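You operate a simulated robot arm through the tools that you are given. There is no shell and no other tool.

The job below is to be done with a simulated robot arm. You get a single attempt, and the scene is never put back.

## Task
Torque the spare wheel's four nuts with the yellow wheel wrench, in the order of their numbers.
Fine: pull each to the click; wrench back where it stood. Set down upright: yellow wheel wrench.

It is judged by the outcome, as a careful person would: the job done as asked, and still so three seconds after it is handed in. It fails if anything else is knocked over, pushed out of place, dropped, spilled or broken.

## Robot
A 6-joint arm with a two-finger parallel gripper, fixed in place. Base frame: the origin is at the foot of the arm, x ahead of it, y to its left, z up. Units: m, rad, N and s.
With the tool pointing down near the work surface it reaches from about 0.34 to 0.76 m from the base axis. Its first joint turns from -1.152 to 1.152 rad. Payload 2.45 kg.
The tool frame sits at the grasp point between the pads (the TCP): z along the fingers, y along the line on which they close. The tips reach 0.024 m beyond it. The gripper opens to 0.068 m. The fingers are 0.017 m wide and 0.01 m thick; the gripper's body (0.04 by 0.07 m) begins 0.041 m behind the TCP.
Orientation is that of the tool frame in the base frame, as [roll, pitch, yaw] about the fixed x, y, z axes, in that order (R = Rz(yaw) Ry(pitch) Rx(roll)). With the fingers straight down and closing along the base's y, the tool's x points along the base's -x, its y along +y and its z along -z.

## Interface
- The arm moves only by the tool step_arm. Its argument "steps" is a list that holds one entry, the list of rows, each a list of 6 numbers: the shift along the tool's x, y, z in units of 300 mm (1.0 is 300 mm), then the turn, a rotation vector about the tool's x, y, z in units of 90 degrees (1.0 is 90 degrees). In form: [[[dx, dy, dz, rx, ry, rz], ...]]. A call has 1 to 20 rows; each row is the pose to reach, as a shift and turn from the pose commanded when the call began, along the tool's axes at that moment. "gripper" is the gripper command, from -1 (shut) to 1 (fully open), values between in proportion, set as the call begins (left out, the last holds). A call with a number of a shift or a turn outside -1 to 1 is refused whole. A row lasts 0.2 s, in which the tool goes at most 0.05 m and 0.15 rad; a call with a longer step from one row to the next is refused whole, and so is a gripper value outside its range. A pose out of reach is approached as far as the arm can. The call stops where the force on the tool passes 40 N (or 10 N more than at its start, if that is more) or the arm is blocked; 0.2 s more then pass. The fingers move at their own pace (about 0.108 m/s each) and stop on an object; they squeeze with about 23 N. The grip force told is the motor's: it shows also when the fingers shut on nothing. Time passes only in rows, and 0.2 s behind the last, so rows that repeat a pose let the fingers close. The reply holds the time, the measured pose of the TCP, the force on the tool along the base axes, the opening and the grip force, in the units named above and with some noise, with the torque about the TCP (base axes, N m) and any sound that the robot's microphone picked up, and new pictures: "pictures" is both (left out), scene, wrist or none.
- Cameras (640 x 400 px; columns grow to the right, rows downward): "scene" is fixed at [0.1834, 0.438, 1.4531]; the picture's right is [-0.50, -0.87, 0.00], its down [-0.58, 0.34, -0.74] and it looks along [0.64, -0.37, -0.67] (base axes); focal length 334 px, centre (320, 200). "wrist" rides on the gripper at [0.084, 0.011, -0.075] in the tool frame; the picture's right is [-0.13, 0.99, 0.00], its down [-0.60, -0.08, -0.79] and it looks along [-0.79, -0.10, 0.61] (tool axes); focal length 251 px, centre (320, 200). There is no depth. A picture from a camera that has moved, and an enlarged one, comes with that camera's place and axes in the base frame and with its lens.
- inspect(camera, box): a new picture of the part [left, top, right, bottom] of that camera's present view, enlarged. It takes no simulated time.
- close_job(): hands the job in; it is judged then, once.

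Places have to be worked out from the pictures, the camera data and where the tool is seen. Open the gripper and draw the arm clear of the work before you hand the job in, unless the task says otherwise.

The tools are called after "Call:" as name(argument=value, ...) on one line, values as JSON. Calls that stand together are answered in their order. step_arm: Moves the arm, as the interface text tells. Its arguments: {"type":"object","properties":{"steps":{"type":"array","items":{"type":"array","items":{"type":"array","items":{"type":"number"}}}},"gripper":{"type":"number"},"pictures":{"type":"string","enum":["both","scene","wrist","none"]}},"required":["steps"]} The other tools are called the same way: inspect (camera, box) takes an enlarged picture of a part of a camera's view; close_job () hands the job in.

At the start:

```text
t: 0.0
ee_pos: [0.3126, 0.2978, 1.2673]
tcp_rot: [-3.141, 0.0, -3.141]
force: [-0.5, 0.0, 0.1]
wrist_torque: [0.02, 0.02, 0.0]
opening: 0.0679
grip_force: 0.0
```

scene: 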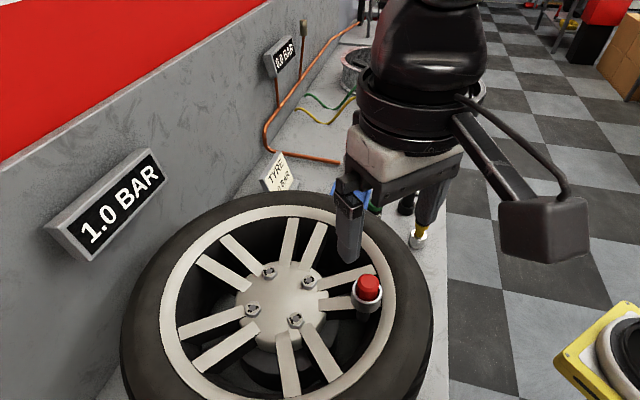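
wrist: 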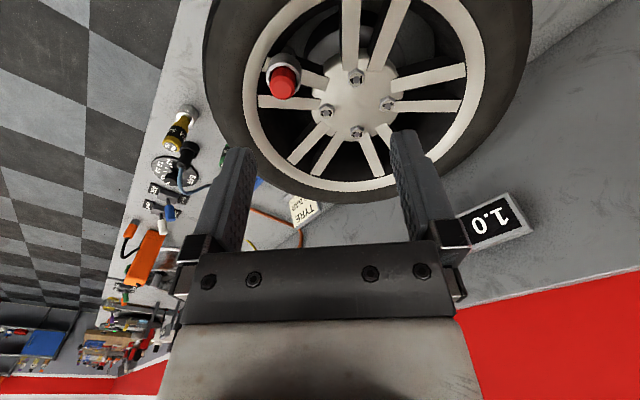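

The arm is high over the bench with a wheel below showing four nuts, a red-topped item, and tools on the bench to the side. I'll look closer at the views before moving anything.

Call:
inspect(camera="scene", box=[200, 230, 400, 355])

Call:
inspect(camera="wrist", box=[60, 90, 260, 215])

Call:
inspect(camera="wrist", box=[280, 40, 440, 140])

Call:
inspect(camera="wrist", box=[0, 200, 240, 350])

Call:
inspect(camera="scene", box=[240, 20, 480, 260])

```text
3.20 times, centred on (300, 292) of scene
camera zoom: at [0.1834, 0.438, 1.4531], right [-0.5, -0.87, 0.0], down [-0.58, 0.34, -0.74], along [0.64, -0.37, -0.67], focal length 1070 px, centre (384, -96)
```

zoom: 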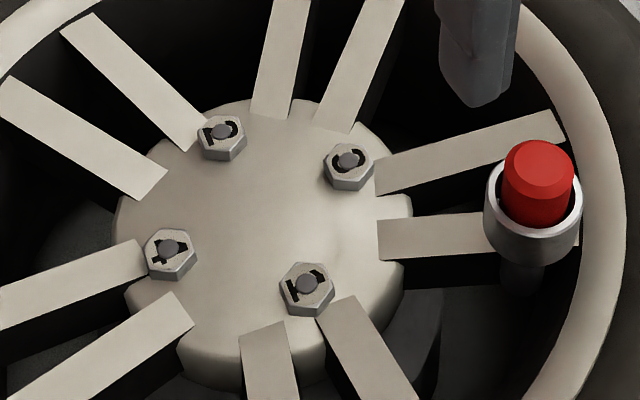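

```text
3.20 times, centred on (160, 152) of wrist
camera zoom: at [0.2275, 0.3093, 1.3421], right [0.13, 0.99, 0.0], down [0.6, -0.08, 0.79], along [0.79, -0.1, -0.61], focal length 805 px, centre (832, 352)
```

zoom: 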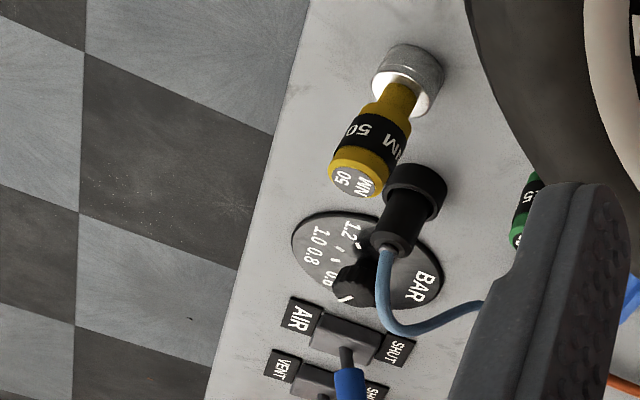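

```text
4.00 times, centred on (360, 90) of wrist
camera zoom: at [0.2275, 0.3093, 1.3421], right [0.13, 0.99, 0.0], down [0.6, -0.08, 0.79], along [0.79, -0.1, -0.61], focal length 1006 px, centre (160, 640)
```

zoom: 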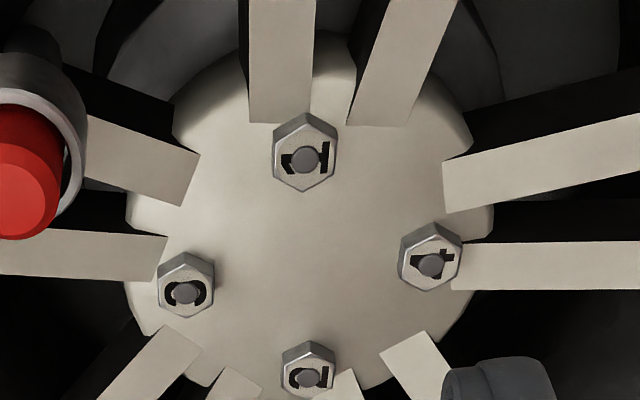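

```text
2.67 times, centred on (120, 275) of wrist
camera zoom: at [0.2275, 0.3093, 1.3421], right [0.13, 0.99, 0.0], down [0.6, -0.08, 0.79], along [0.79, -0.1, -0.61], focal length 670 px, centre (853, 0)
```

zoom: 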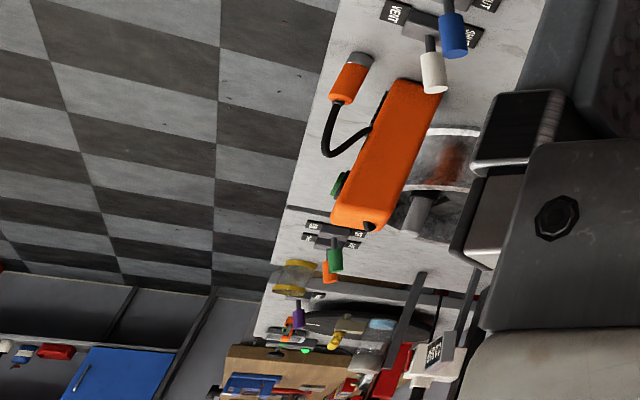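

```text
1.67 times, centred on (360, 140) of scene
camera zoom: at [0.1834, 0.438, 1.4531], right [-0.5, -0.87, 0.0], down [-0.58, 0.34, -0.74], along [0.64, -0.37, -0.67], focal length 558 px, centre (253, 300)
```

zoom: 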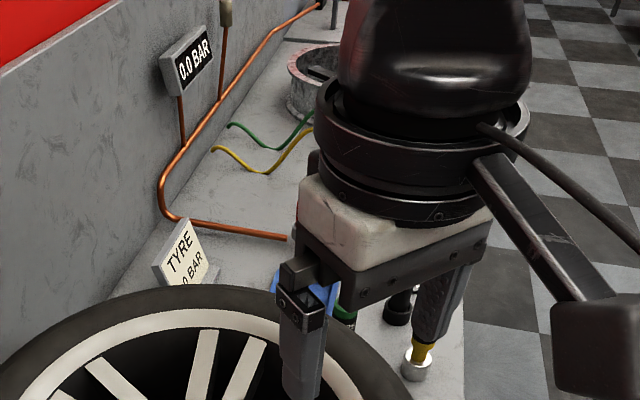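

Nuts show numbers but I need them sharper, and the yellow "50 NM" wrench stands by the wheel with a metal socket at its foot. I'll zoom more on each.

Call:
inspect(camera="wrist", box=[310, 60, 400, 116])

Call:
inspect(camera="wrist", box=[330, 110, 410, 160])

Call:
inspect(camera="scene", box=[255, 255, 325, 299])

Call:
inspect(camera="scene", box=[240, 290, 310, 334])

Call:
inspect(camera="wrist", box=[150, 95, 220, 160])

Call:
inspect(camera="scene", box=[390, 190, 450, 260])

```text
7.11 times, centred on (355, 88) of wrist
camera zoom: at [0.2275, 0.3093, 1.3421], right [0.13, 0.99, 0.0], down [0.6, -0.08, 0.79], along [0.79, -0.1, -0.61], focal length 1788 px, centre (71, 996)
```

zoom: 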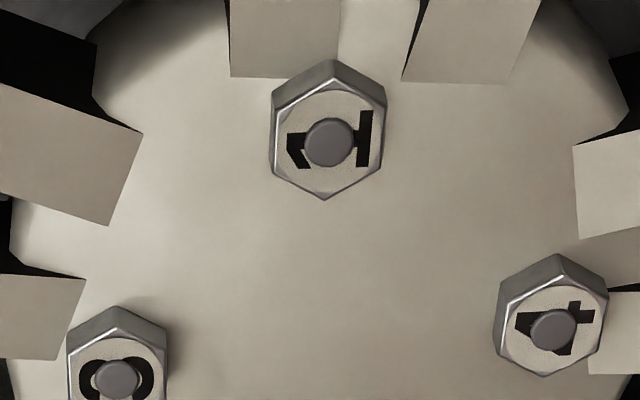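

```text
8.00 times, centred on (370, 135) of wrist
camera zoom: at [0.2275, 0.3093, 1.3421], right [0.13, 0.99, 0.0], down [0.6, -0.08, 0.79], along [0.79, -0.1, -0.61], focal length 2012 px, centre (-80, 720)
```

zoom: 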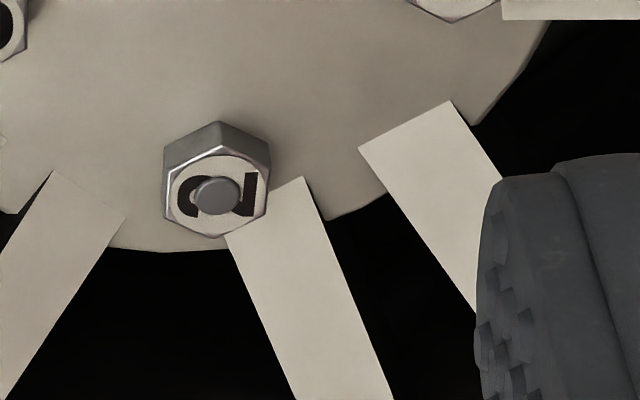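

```text
9.09 times, centred on (290, 277) of scene
camera zoom: at [0.1834, 0.438, 1.4531], right [-0.5, -0.87, 0.0], down [-0.58, 0.34, -0.74], along [0.64, -0.37, -0.67], focal length 3041 px, centre (593, -500)
```

zoom: 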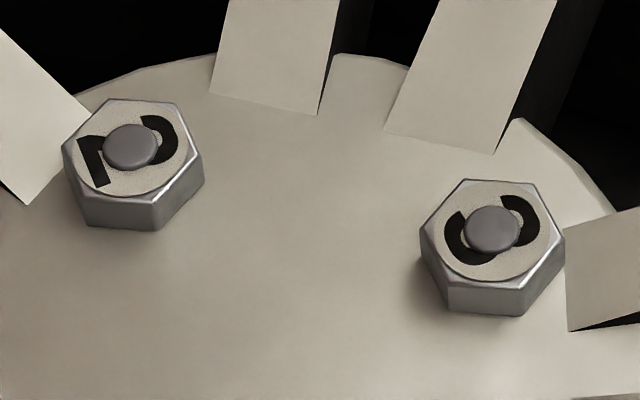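

```text
9.09 times, centred on (275, 312) of scene
camera zoom: at [0.1834, 0.438, 1.4531], right [-0.5, -0.87, 0.0], down [-0.58, 0.34, -0.74], along [0.64, -0.37, -0.67], focal length 3041 px, centre (729, -818)
```

zoom: 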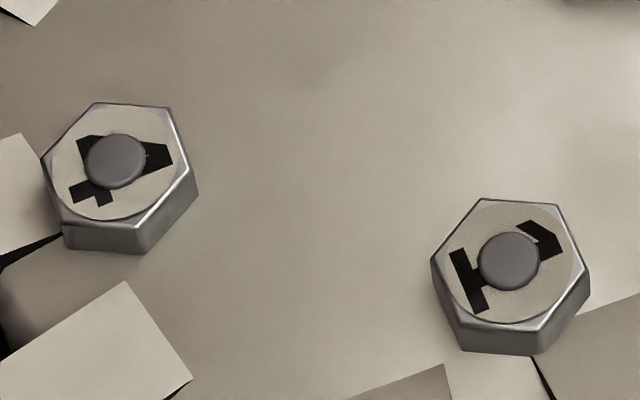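

```text
6.15 times, centred on (185, 128) of wrist
camera zoom: at [0.2275, 0.3093, 1.3421], right [0.13, 0.99, 0.0], down [0.6, -0.08, 0.79], along [0.79, -0.1, -0.61], focal length 1547 px, centre (1151, 646)
```

zoom: 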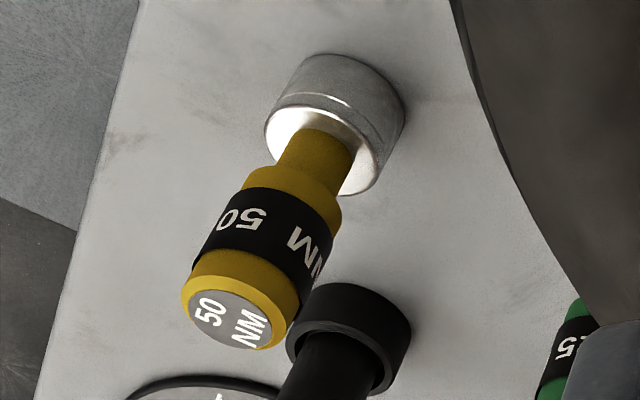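

```text
5.71 times, centred on (420, 225) of scene
camera zoom: at [0.1834, 0.438, 1.4531], right [-0.5, -0.87, 0.0], down [-0.58, 0.34, -0.74], along [0.64, -0.37, -0.67], focal length 1912 px, centre (-251, 57)
```

zoom: 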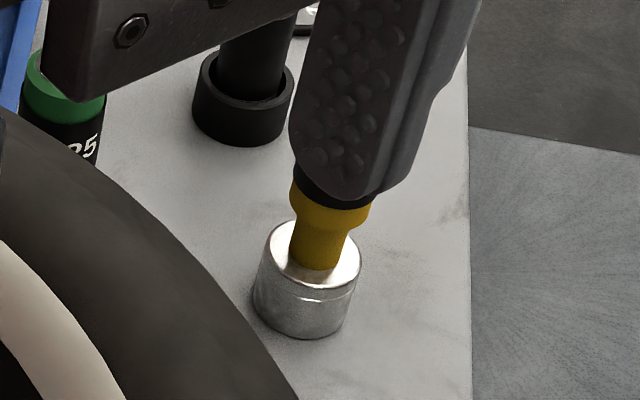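

Scene labels read: 1 at lower right, 2 at top left, 3 at right, 4 at left (scene view). I triangulate nut 1 near (0.43, 0.34, 0.96) and the yellow wrench's socket near (0.52, -0.025, 0.865). I'll move high toward the wrench to look at it with the wrist camera.

Call:
step_arm(steps=[[[-0.03, -0.12, 0.04, 0, 0, 0], [-0.07, -0.24, 0.09, 0, 0, 0], [-0.11, -0.36, 0.14, 0, 0, 0], [-0.15, -0.48, 0.19, 0, 0, 0], [-0.19, -0.6, 0.24, 0, 0, 0], [-0.23, -0.72, 0.29, 0, 0, 0], [-0.27, -0.84, 0.34, 0, 0, 0], [-0.3, -0.96, 0.38, 0, 0, 0], [-0.3, -1.0, 0.4, 0, 0, 0]]], gripper=1)

```text
t: 2.0
ee_pos: [0.4038, -0.0015, 1.1477]
tcp_rot: [3.141, -0.001, -3.14]
force: [0.3, -0.7, -0.9]
wrist_torque: [0.03, -0.03, 0.01]
opening: 0.0678
grip_force: 0.1
camera wrist: at [0.3188, 0.0089, 1.2221], right [0.13, 0.99, 0.0], down [0.6, -0.08, 0.79], along [0.79, -0.1, -0.61], focal length 251 px, centre (320, 200)
```

scene: 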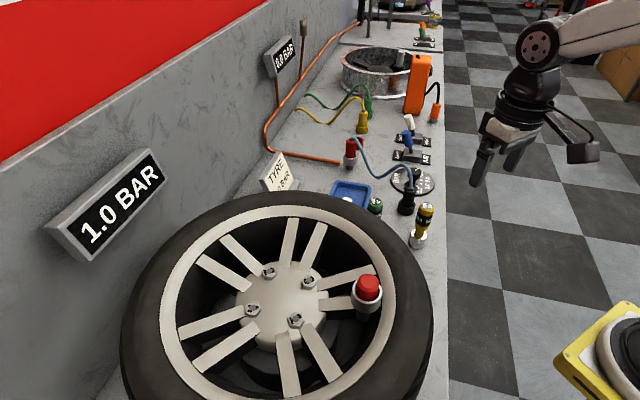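
wrist: 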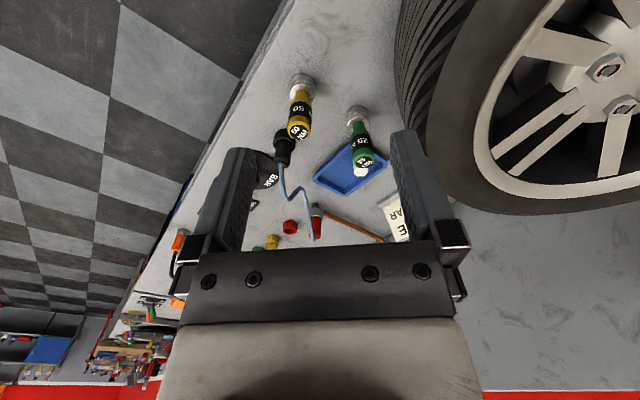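

Both views now show the yellow wrench, with the black air chuck on a blue hose next to it and the green wrench farther off. I'll zoom on it in both cameras for triangulation.

Call:
inspect(camera="scene", box=[360, 150, 460, 270])

Call:
inspect(camera="wrist", box=[250, 60, 410, 220])

Call:
inspect(camera="scene", box=[395, 195, 445, 255])

Call:
inspect(camera="wrist", box=[260, 65, 340, 150])

```text
3.33 times, centred on (410, 210) of scene
camera zoom: at [0.1834, 0.438, 1.4531], right [-0.5, -0.87, 0.0], down [-0.58, 0.34, -0.74], along [0.64, -0.37, -0.67], focal length 1115 px, centre (20, 167)
```

zoom: 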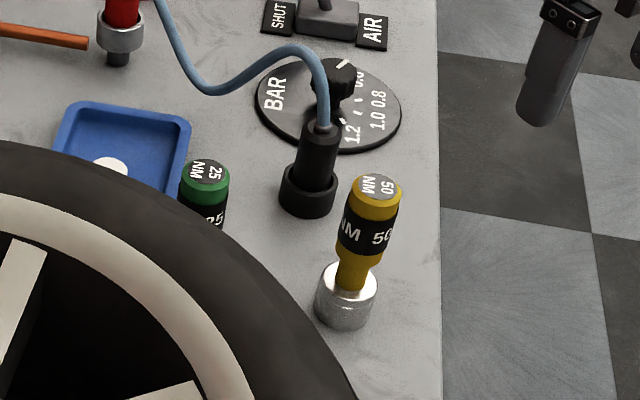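

```text
2.50 times, centred on (330, 140) of wrist
camera zoom: at [0.3188, 0.0089, 1.2221], right [0.13, 0.99, 0.0], down [0.6, -0.08, 0.79], along [0.79, -0.1, -0.61], focal length 629 px, centre (295, 350)
```

zoom: 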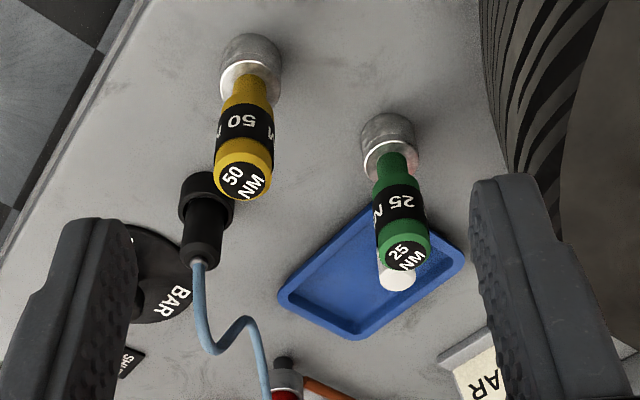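

```text
6.67 times, centred on (420, 225) of scene
camera zoom: at [0.1834, 0.438, 1.4531], right [-0.5, -0.87, 0.0], down [-0.58, 0.34, -0.74], along [0.64, -0.37, -0.67], focal length 2230 px, centre (-347, 33)
```

zoom: 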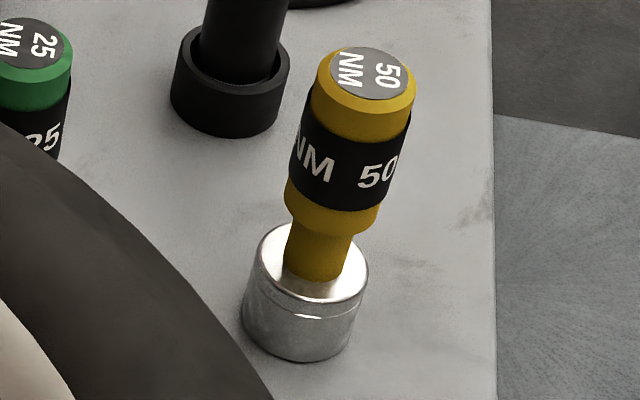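

```text
4.71 times, centred on (300, 108) of wrist
camera zoom: at [0.3188, 0.0089, 1.2221], right [0.13, 0.99, 0.0], down [0.6, -0.08, 0.79], along [0.79, -0.1, -0.61], focal length 1183 px, centre (414, 635)
```

zoom: 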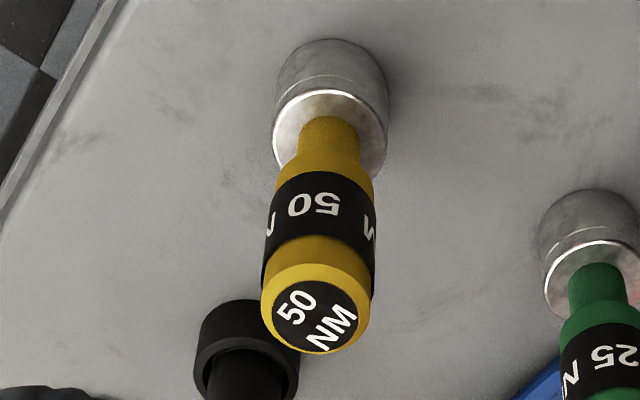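

Triangulation puts the yellow wrench's axis near (0.538, -0.049), handle top about z 0.93 and socket top about 0.84. I'll check the fingertips in both views against the known TCP to calibrate my projections.

Call:
inspect(camera="scene", box=[455, 100, 555, 200])

Call:
inspect(camera="wrist", box=[180, 110, 460, 290])

```text
4.00 times, centred on (505, 150) of scene
camera zoom: at [0.1834, 0.438, 1.4531], right [-0.5, -0.87, 0.0], down [-0.58, 0.34, -0.74], along [0.64, -0.37, -0.67], focal length 1338 px, centre (-420, 400)
```

zoom: 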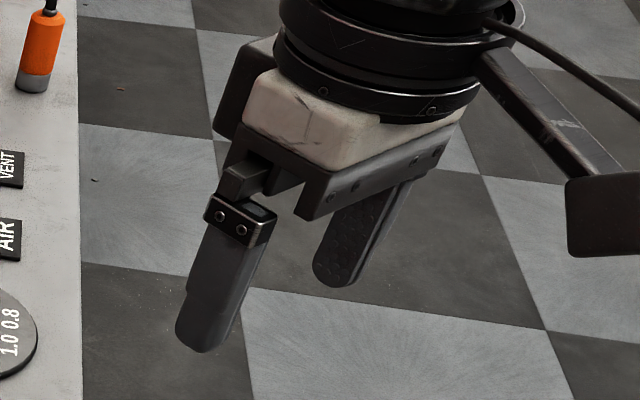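

```text
2.22 times, centred on (320, 200) of wrist
camera zoom: at [0.3188, 0.0089, 1.2221], right [0.13, 0.99, 0.0], down [0.6, -0.08, 0.79], along [0.79, -0.1, -0.61], focal length 559 px, centre (320, 200)
```

zoom: 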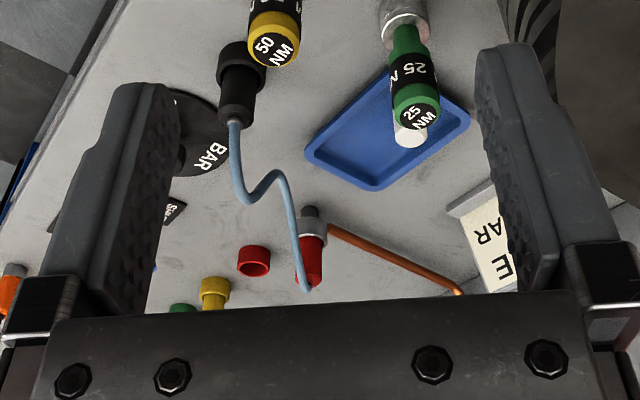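

Calibration agrees to about 3 mm. I'll hover the open gripper roughly 0.1 m above the wrench top at (0.538, -0.049) and check alignment in the wrist view (tool axis projects on column 320).

Call:
step_arm(steps=[[[-0.09, -0.03, 0.07, 0, 0, 0], [-0.18, -0.06, 0.15, 0, 0, 0], [-0.27, -0.095, 0.23, 0, 0, 0], [-0.36, -0.13, 0.31, 0, 0, 0], [-0.45, -0.157, 0.39, 0, 0, 0], [-0.45, -0.157, 0.39, 0, 0, 0]]], gripper=1)

```text
t: 3.4
ee_pos: [0.5382, -0.0493, 1.0302]
tcp_rot: [-3.14, 0.0, 3.14]
force: [0.1, 0.5, -1.0]
wrist_torque: [-0.04, 0.01, 0.0]
opening: 0.0679
grip_force: 0.1
camera wrist: at [0.4528, -0.0383, 1.1043], right [0.13, 0.99, 0.0], down [0.6, -0.08, 0.79], along [0.79, -0.1, -0.61], focal length 251 px, centre (320, 200)
```

scene: 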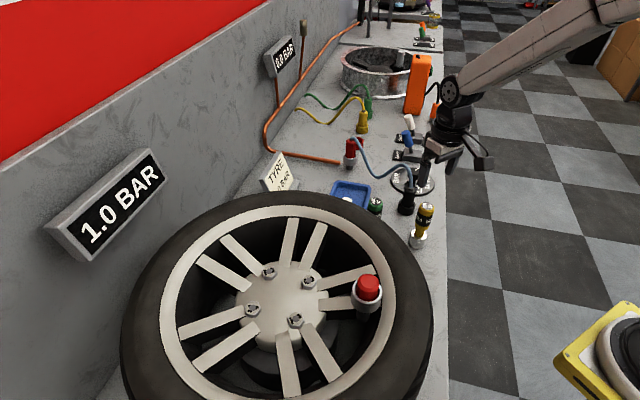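
wrist: 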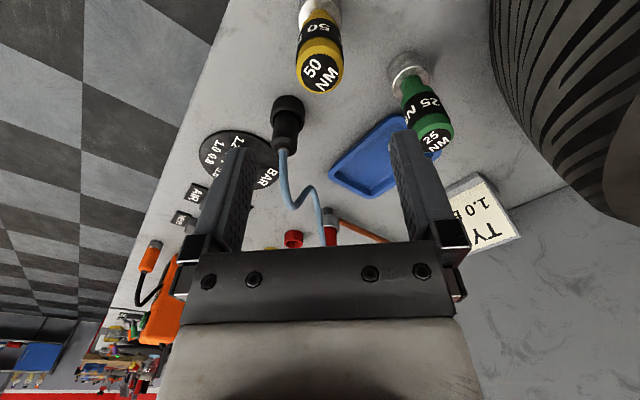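

The wrench's top lies close to column 320, so lateral alignment is near. I'll zoom for a precise reading.

Call:
inspect(camera="wrist", box=[270, 0, 370, 110])

Call:
inspect(camera="scene", box=[390, 120, 500, 250])

```text
3.64 times, centred on (320, 55) of wrist
camera zoom: at [0.4528, -0.0383, 1.1043], right [0.13, 0.99, 0.0], down [0.6, -0.08, 0.79], along [0.79, -0.1, -0.61], focal length 914 px, centre (320, 727)
```

zoom: 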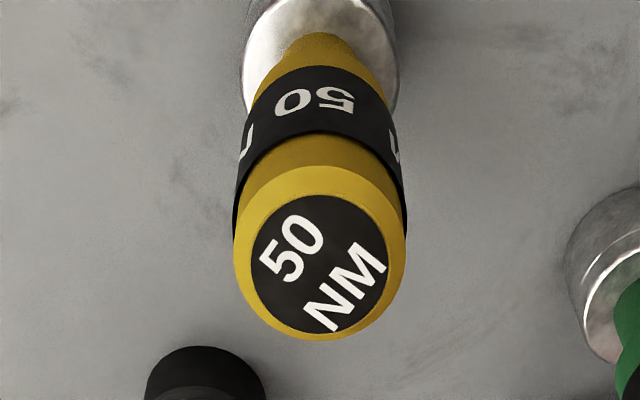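

```text
3.08 times, centred on (445, 185) of scene
camera zoom: at [0.1834, 0.438, 1.4531], right [-0.5, -0.87, 0.0], down [-0.58, 0.34, -0.74], along [0.64, -0.37, -0.67], focal length 1029 px, centre (-65, 246)
```

zoom: 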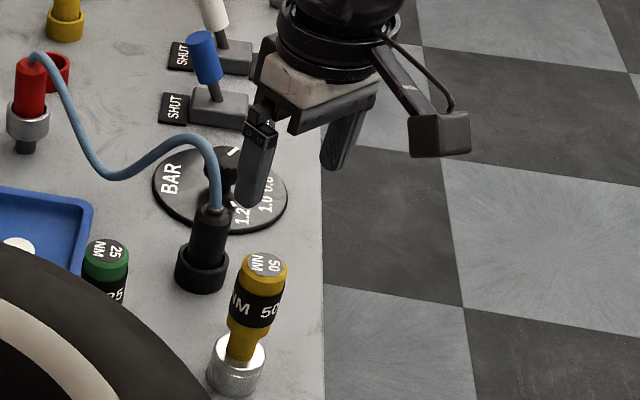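

The top disc centre sits exactly on the tool-axis column, with implied top z about 0.928. I'll descend 45 mm (tips still above the handle) and re-measure to separate fore-aft offset from height.

Call:
step_arm(steps=[[[0, 0, 0.05, 0, 0, 0], [0, 0, 0.1, 0, 0, 0], [0, 0, 0.15, 0, 0, 0], [0, 0, 0.15, 0, 0, 0]]], gripper=1, pictures="wrist")

Call:
inspect(camera="wrist", box=[260, 30, 380, 150])

Call:
inspect(camera="scene", box=[390, 150, 480, 260])

```text
t: 4.4
ee_pos: [0.5378, -0.0489, 0.9828]
tcp_rot: [3.141, 0.001, -3.14]
force: [0.3, -0.1, 0.0]
wrist_torque: [0.02, 0.01, 0.03]
opening: 0.0679
grip_force: 0.1
camera wrist: at [0.4524, -0.0375, 1.059], right [0.13, 0.99, 0.0], down [0.6, -0.08, 0.79], along [0.79, -0.1, -0.61], focal length 251 px, centre (320, 200)
```

wrist: 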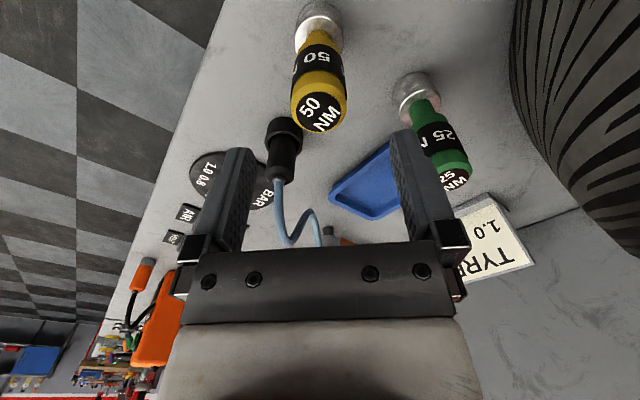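

```text
3.33 times, centred on (320, 90) of wrist
camera zoom: at [0.4524, -0.0375, 1.059], right [0.13, 0.99, 0.0], down [0.6, -0.08, 0.79], along [0.79, -0.1, -0.61], focal length 838 px, centre (320, 567)
```

zoom: 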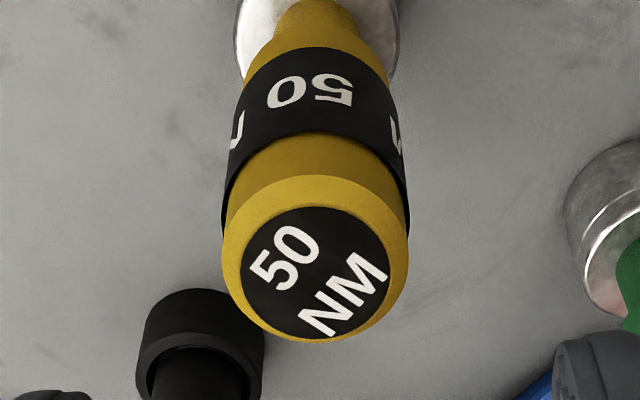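

```text
3.64 times, centred on (435, 205) of scene
camera zoom: at [0.1834, 0.438, 1.4531], right [-0.5, -0.87, 0.0], down [-0.58, 0.34, -0.74], along [0.64, -0.37, -0.67], focal length 1216 px, centre (-98, 182)
```

zoom: 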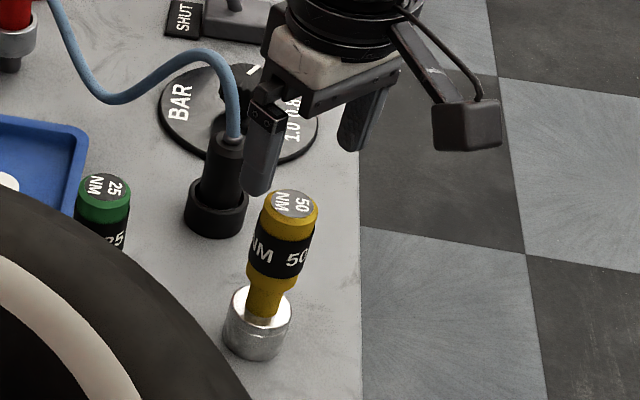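

The two heights agree on top z ≈ 0.934 with the wrench about 2 mm nearer than my TCP in x. I'll correct that and descend to TCP z ≈ 0.905, fingers still open around the handle.

Call:
step_arm(steps=[[[0.0067, -0.001, 0.04, 0, 0, 0], [0.0067, -0.001, 0.1, 0, 0, 0], [0.0067, -0.001, 0.16, 0, 0, 0], [0.0067, -0.001, 0.22, 0, 0, 0], [0.0067, -0.001, 0.267, 0, 0, 0], [0.0067, -0.001, 0.267, 0, 0, 0]]], gripper=1)

Call:
inspect(camera="wrist", box=[200, 80, 440, 250])

Call:
inspect(camera="scene", box=[380, 160, 470, 260])

```text
t: 5.8
ee_pos: [0.5352, -0.05, 0.9057]
tcp_rot: [-3.141, 0.001, 3.14]
force: [0.7, -0.1, 0.4]
wrist_torque: [-0.02, 0.04, -0.03]
opening: 0.0681
grip_force: 0.0
camera wrist: at [0.4497, -0.0378, 0.9796], right [0.13, 0.99, 0.0], down [0.6, -0.08, 0.79], along [0.79, -0.1, -0.61], focal length 251 px, centre (320, 200)
```

scene: 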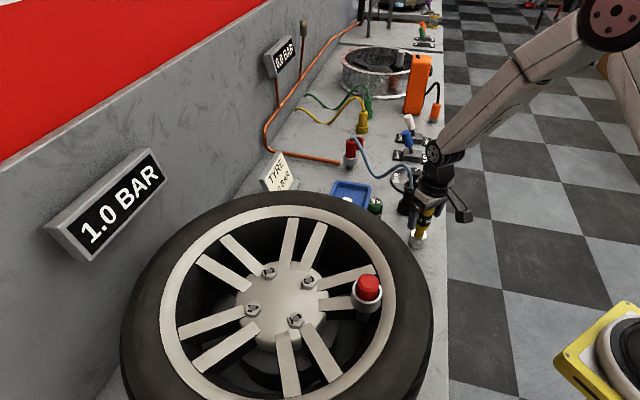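
wrist: 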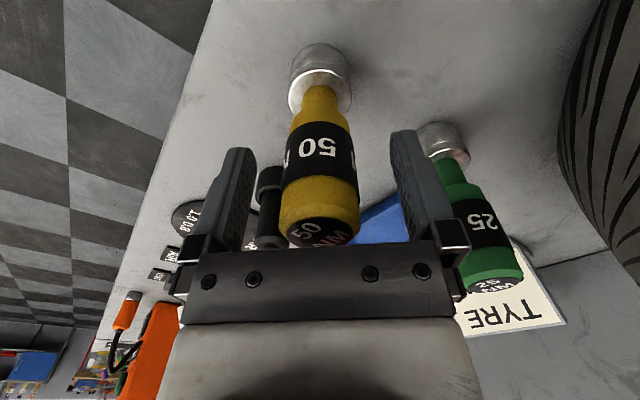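

```text
2.35 times, centred on (320, 165) of wrist
camera zoom: at [0.4497, -0.0378, 0.9796], right [0.13, 0.99, 0.0], down [0.6, -0.08, 0.79], along [0.79, -0.1, -0.61], focal length 592 px, centre (320, 282)
```

zoom: 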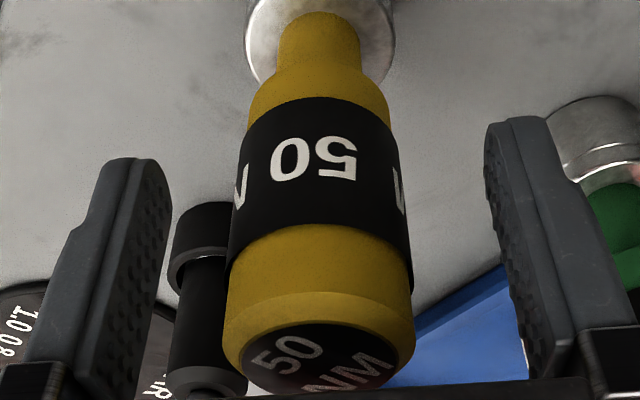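

```text
4.00 times, centred on (425, 210) of scene
camera zoom: at [0.1834, 0.438, 1.4531], right [-0.5, -0.87, 0.0], down [-0.58, 0.34, -0.74], along [0.64, -0.37, -0.67], focal length 1338 px, centre (-100, 160)
```

zoom: 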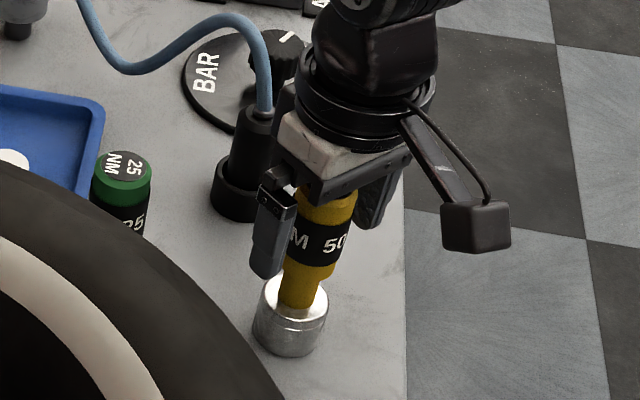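

Fingers straddle the handle evenly and nothing touches. A fit of all three heights puts the axis about 1 mm further in +x, so I nudge that and close the gripper.

Call:
step_arm(steps=[[[-0.004, 0, 0, 0, 0, 0], [-0.004, 0, 0, 0, 0, 0], [-0.004, 0, 0, 0, 0, 0]]], gripper=1, pictures="none")

Call:
step_arm(steps=[[[0, 0, 0, 0, 0, 0], [0, 0, 0, 0, 0, 0], [0, 0, 0, 0, 0, 0], [0, 0, 0, 0, 0, 0]]], gripper=-1)

Call:
inspect(camera="wrist", box=[200, 30, 440, 250])

```text
t: 6.6
ee_pos: [0.5369, -0.0488, 0.9036]
tcp_rot: [-3.14, 0.0, -3.141]
force: [-0.7, 0.0, -0.5]
wrist_torque: [-0.03, -0.02, 0.02]
opening: 0.0681
grip_force: 0.0
```

```text
t: 7.6
ee_pos: [0.536, -0.0498, 0.9046]
tcp_rot: [-3.14, 0.0, 3.141]
force: [0.3, -0.7, -0.9]
wrist_torque: [-0.04, 0.0, -0.03]
opening: 0.0323
grip_force: 22.9
camera wrist: at [0.451, -0.038, 0.9797], right [0.13, 0.99, 0.0], down [0.6, -0.08, 0.79], along [0.79, -0.1, -0.61], focal length 251 px, centre (320, 200)
```

scene: 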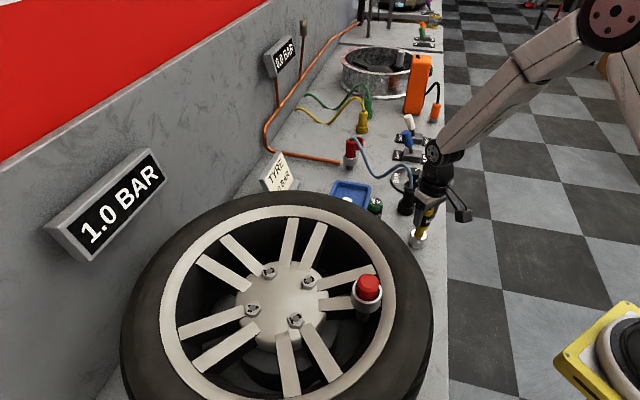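
wrist: 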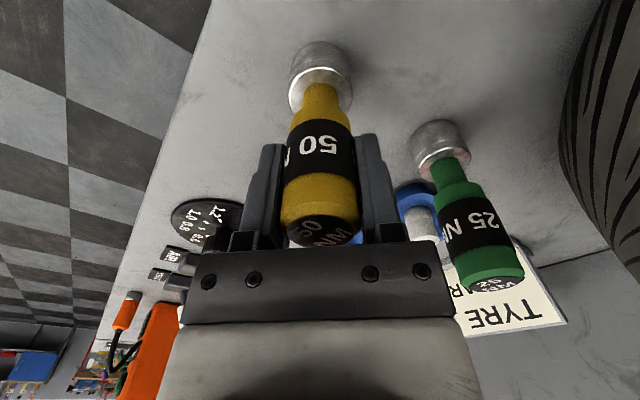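

```text
1.82 times, centred on (320, 140) of wrist
camera zoom: at [0.451, -0.038, 0.9797], right [0.13, 0.99, 0.0], down [0.6, -0.08, 0.79], along [0.79, -0.1, -0.61], focal length 457 px, centre (320, 309)
```

zoom: 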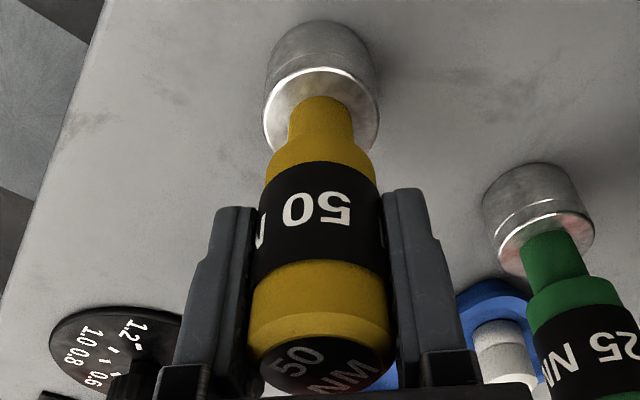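

The handle is gripped (opening 32 mm, 22.9 N). Home pose of the grip is about (0.5368, -0.0496, 0.9052). I'll lift slowly a few centimetres and check that the wrench comes along.

Call:
step_arm(steps=[[[0, 0, -0.02, 0, 0, 0], [0, 0, -0.05, 0, 0, 0], [0, 0, -0.1, 0, 0, 0], [0, 0, -0.15, 0, 0, 0], [0, 0, -0.15, 0, 0, 0]]], gripper=-1)

Call:
inspect(camera="scene", box=[380, 140, 480, 260])

```text
t: 8.8
ee_pos: [0.5356, -0.0496, 0.9507]
tcp_rot: [-3.141, 0.001, 3.141]
force: [-0.1, -0.1, -2.0]
wrist_torque: [0.01, 0.01, 0.01]
opening: 0.0325
grip_force: 23.6
camera wrist: at [0.4512, -0.0383, 1.0258], right [0.13, 0.99, 0.0], down [0.6, -0.08, 0.79], along [0.79, -0.1, -0.61], focal length 251 px, centre (320, 200)
```

scene: 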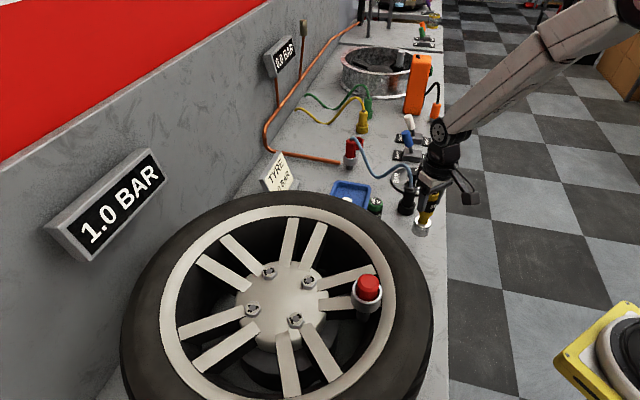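
wrist: 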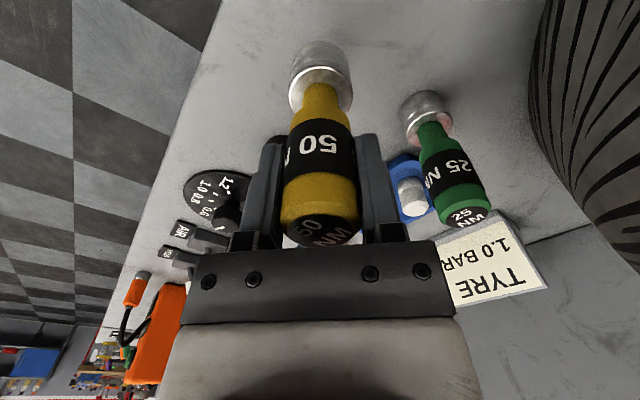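

```text
3.33 times, centred on (430, 200) of scene
camera zoom: at [0.1834, 0.438, 1.4531], right [-0.5, -0.87, 0.0], down [-0.58, 0.34, -0.74], along [0.64, -0.37, -0.67], focal length 1115 px, centre (-47, 200)
```

zoom: 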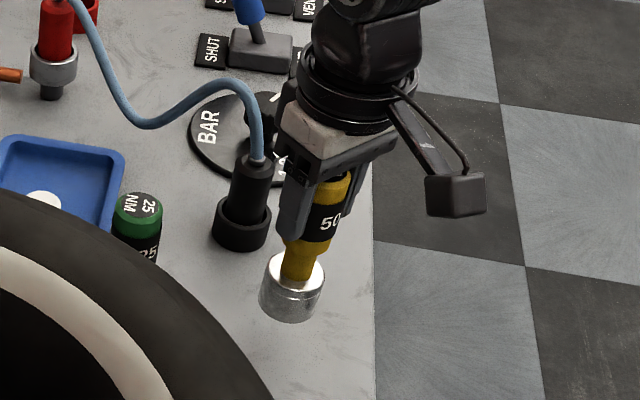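

The wrench hangs firmly in the grip. I'll raise it well above everything (tall red-capped item tops out near z 1.055), then carry it over toward the wheel.

Call:
step_arm(steps=[[[0, 0, -0.12, 0, 0, 0], [0, 0, -0.25, 0, 0, 0], [0, 0, -0.38, 0, 0, 0], [0, 0, -0.51, 0, 0, 0], [0, 0, -0.64, 0, 0, 0], [0, 0, -0.77, 0, 0, 0], [0, 0, -0.9, 0, 0, 0]]], gripper=-1, pictures="none")

Call:
step_arm(steps=[[[0.03, 0.1, 0, 0, 0, 0], [0.06, 0.22, 0, 0, 0, 0], [0.09, 0.34, 0, 0, 0, 0], [0.13, 0.47, 0, 0, 0, 0], [0.16, 0.6, 0, 0, 0, 0], [0.2, 0.73, 0, 0, 0, 0], [0.24, 0.86, 0, 0, 0, 0], [0.27, 0.96, 0, 0, 0, 0], [0.27, 0.96, 0, 0, 0, 0]]], gripper=-1)

```text
t: 10.4
ee_pos: [0.5369, -0.0489, 1.223]
tcp_rot: [3.14, -0.001, 3.141]
force: [-0.1, -0.1, -1.2]
wrist_torque: [0.0, 0.02, 0.02]
opening: 0.0325
grip_force: 23.0
```

```text
t: 12.4
ee_pos: [0.454, 0.2396, 1.2203]
tcp_rot: [3.141, -0.001, -3.14]
force: [-0.1, -0.2, -2.0]
wrist_torque: [-0.03, 0.01, -0.02]
opening: 0.0324
grip_force: 22.6
camera wrist: at [0.37, 0.2505, 1.2958], right [0.13, 0.99, 0.0], down [0.6, -0.08, 0.79], along [0.79, -0.1, -0.61], focal length 251 px, centre (320, 200)
```

scene: 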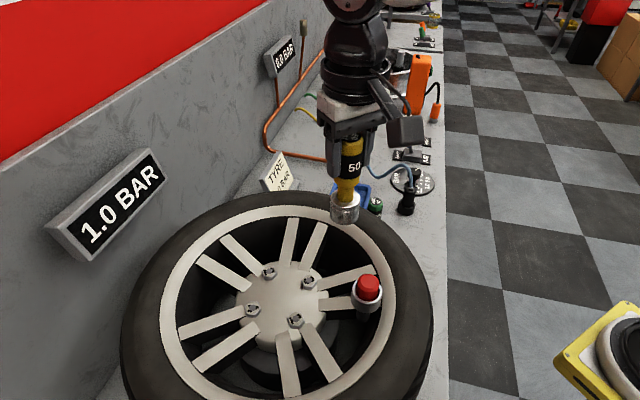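
wrist: 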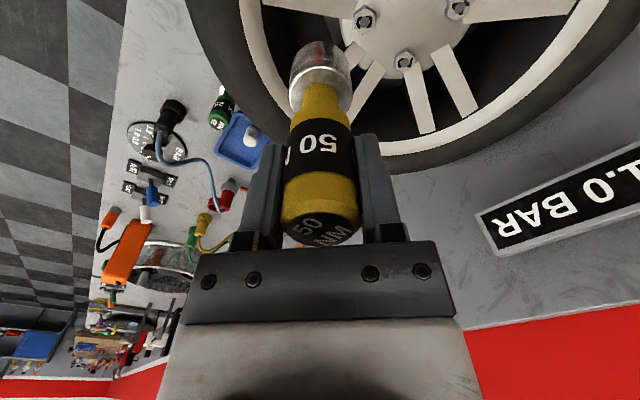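

The wheel's nuts 2, 3 and 4 are visible from this new viewpoint; I'll zoom to refine their positions.

Call:
inspect(camera="wrist", box=[330, 0, 490, 100])

Call:
inspect(camera="scene", box=[230, 250, 400, 350])

```text
4.00 times, centred on (410, 50) of wrist
camera zoom: at [0.37, 0.2505, 1.2958], right [0.13, 0.99, 0.0], down [0.6, -0.08, 0.79], along [0.79, -0.1, -0.61], focal length 1006 px, centre (-40, 800)
```

zoom: 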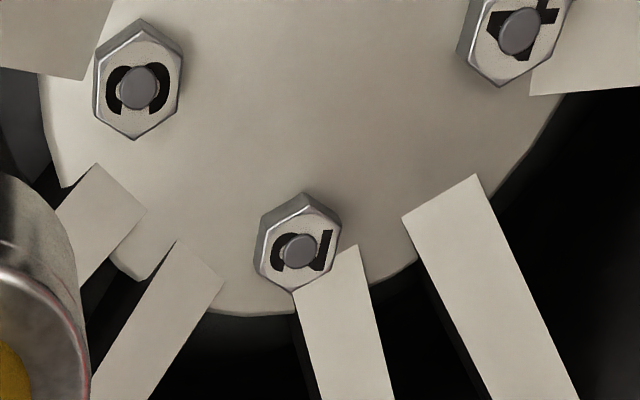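

```text
3.76 times, centred on (315, 300) of scene
camera zoom: at [0.1834, 0.4381, 1.453], right [-0.5, -0.87, 0.0], down [-0.58, 0.34, -0.74], along [0.64, -0.37, -0.67], focal length 1259 px, centre (339, -176)
```

zoom: 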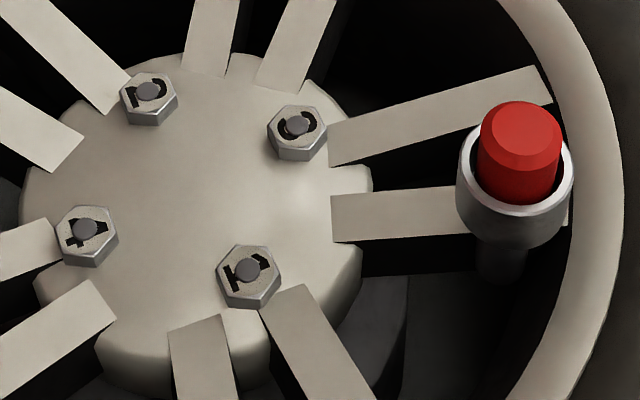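

Both cameras agree on the nuts: about 1 (0.430, 0.339), 2 (0.533, 0.338), 3 (0.482, 0.287), 4 (0.482, 0.390), tops near z 0.963. I'll move above nut 1 and lower until the socket is about 30 mm above it, then compare visually.

Call:
step_arm(steps=[[[0.03, 0.11, 0, 0, 0, 0], [0.06, 0.22, 0, 0, 0, 0], [0.086, 0.3353, 0, 0, 0, 0], [0.086, 0.3353, 0.1, 0, 0, 0], [0.086, 0.3353, 0.2, 0, 0, 0], [0.086, 0.3353, 0.3, 0, 0, 0], [0.086, 0.3353, 0.4, 0, 0, 0], [0.086, 0.3353, 0.4333, 0, 0, 0], [0.086, 0.3353, 0.4333, 0, 0, 0]]], gripper=-1)

Call:
inspect(camera="scene", box=[230, 220, 380, 350])

Call:
inspect(camera="wrist", box=[240, 0, 420, 120])

```text
t: 14.4
ee_pos: [0.4319, 0.3395, 1.0901]
tcp_rot: [-3.141, 0.0, 3.141]
force: [-0.2, -0.1, -1.2]
wrist_torque: [0.02, 0.01, 0.01]
opening: 0.0324
grip_force: 22.7
camera wrist: at [0.3458, 0.3502, 1.1652], right [0.13, 0.99, 0.0], down [0.6, -0.08, 0.79], along [0.79, -0.1, -0.61], focal length 251 px, centre (320, 200)
```

scene: 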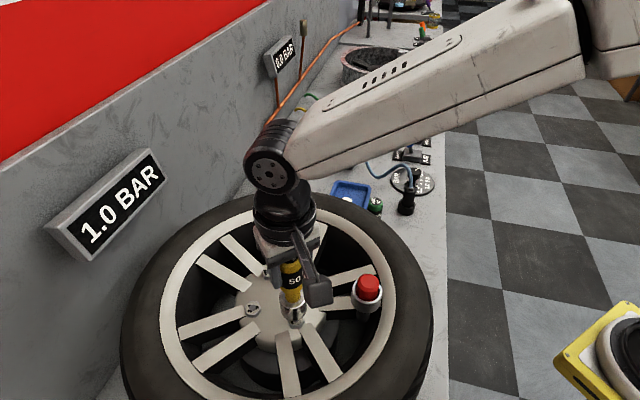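
wrist: 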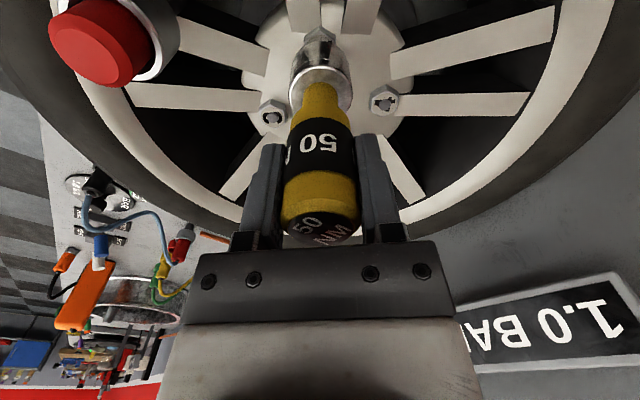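

```text
3.08 times, centred on (305, 285) of scene
camera zoom: at [0.1834, 0.4381, 1.453], right [-0.5, -0.87, 0.0], down [-0.58, 0.34, -0.74], along [0.64, -0.37, -0.67], focal length 1029 px, centre (366, -62)
```

zoom: 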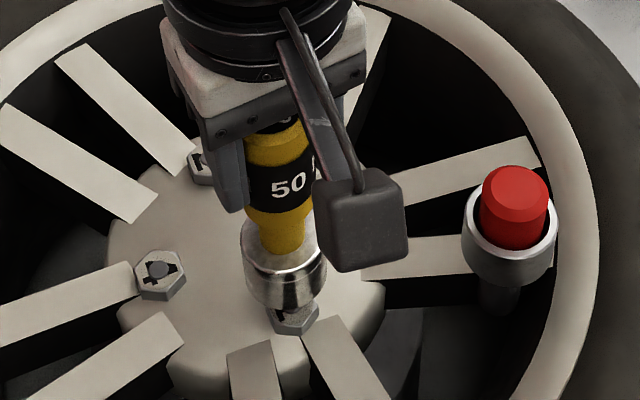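

```text
3.33 times, centred on (330, 60) of wrist
camera zoom: at [0.3458, 0.3502, 1.1652], right [0.13, 0.99, 0.0], down [0.6, -0.08, 0.79], along [0.79, -0.1, -0.61], focal length 838 px, centre (287, 667)
```

zoom: 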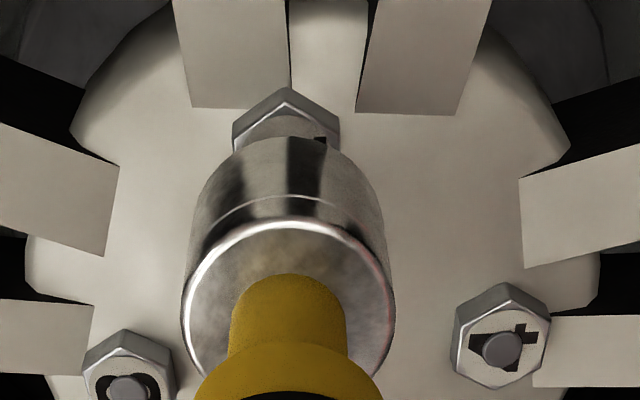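

Laterally the socket is centred over nut 1 in the wrist view, and the scene view agrees within ~1 mm. I'll zoom tighter to check the fore-aft alignment.

Call:
inspect(camera="wrist", box=[280, 10, 360, 70])

Call:
inspect(camera="scene", box=[265, 270, 335, 340])

```text
6.67 times, centred on (320, 40) of wrist
camera zoom: at [0.3458, 0.3502, 1.1652], right [0.13, 0.99, 0.0], down [0.6, -0.08, 0.79], along [0.79, -0.1, -0.61], focal length 1676 px, centre (320, 1267)
```

zoom: 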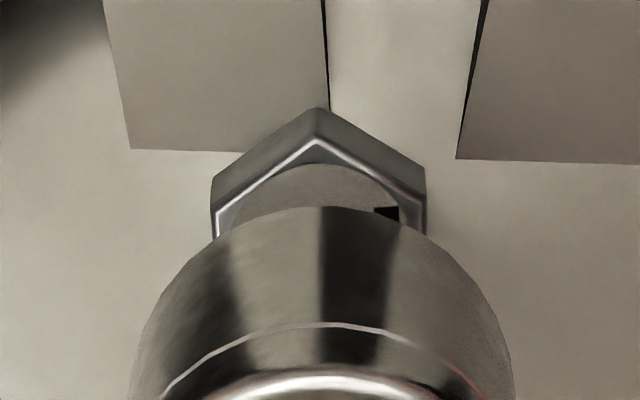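

```text
5.71 times, centred on (300, 305) of scene
camera zoom: at [0.1834, 0.4381, 1.453], right [-0.5, -0.87, 0.0], down [-0.58, 0.34, -0.74], along [0.64, -0.37, -0.67], focal length 1912 px, centre (434, -400)
```

zoom: 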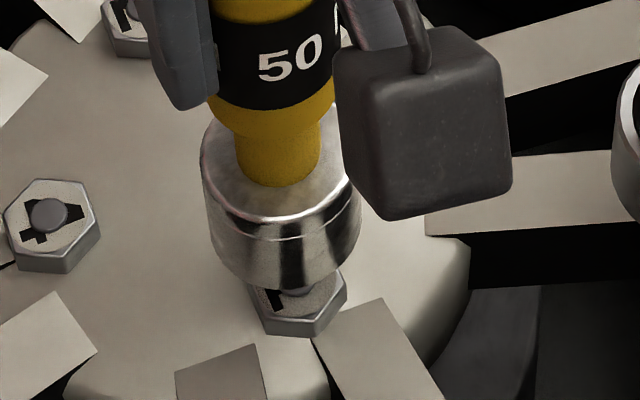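

Relative fore-aft alignment looks consistent within a couple of millimetres. I'll lower 20 mm more so the gap is small, which makes the comparison insensitive to height.

Call:
step_arm(steps=[[[0.001, -0.002, 0.03, 0, 0, 0], [0.001, -0.003, 0.0667, 0, 0, 0], [0.001, -0.003, 0.0667, 0, 0, 0]]], gripper=-1, pictures="none")

Call:
inspect(camera="wrist", box=[280, 10, 360, 70])

Call:
inspect(camera="scene", box=[265, 270, 335, 340])

```text
t: 15.2
ee_pos: [0.429, 0.3379, 1.0695]
tcp_rot: [-3.141, -0.001, -3.141]
force: [0.3, -0.2, -1.9]
wrist_torque: [0.01, 0.03, 0.02]
opening: 0.0325
grip_force: 23.1
```

```text
6.67 times, centred on (320, 40) of wrist
camera zoom: at [0.345, 0.3492, 1.145], right [0.13, 0.99, 0.0], down [0.6, -0.08, 0.79], along [0.79, -0.1, -0.61], focal length 1676 px, centre (320, 1267)
```

zoom: 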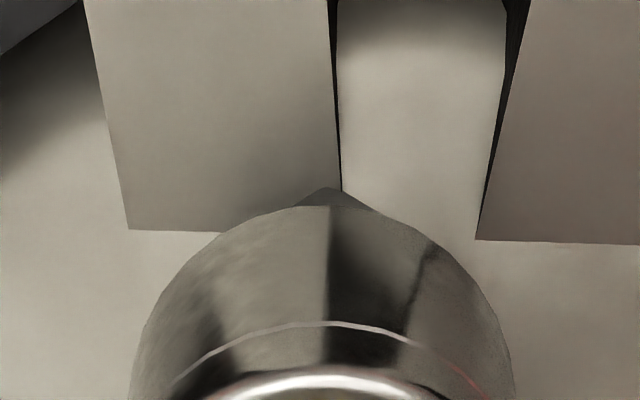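

```text
5.71 times, centred on (300, 305) of scene
camera zoom: at [0.1834, 0.4381, 1.453], right [-0.5, -0.87, 0.0], down [-0.58, 0.34, -0.74], along [0.64, -0.37, -0.67], focal length 1912 px, centre (434, -400)
```

zoom: 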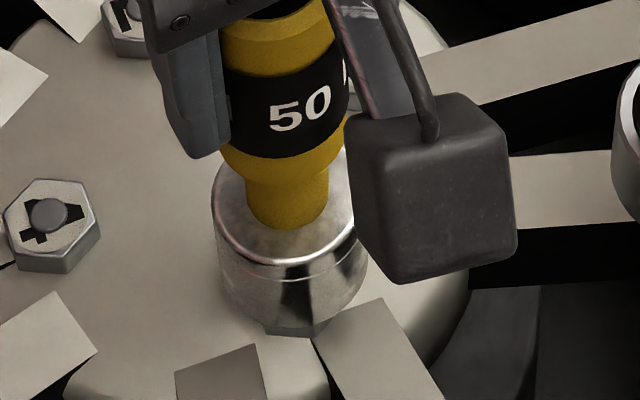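

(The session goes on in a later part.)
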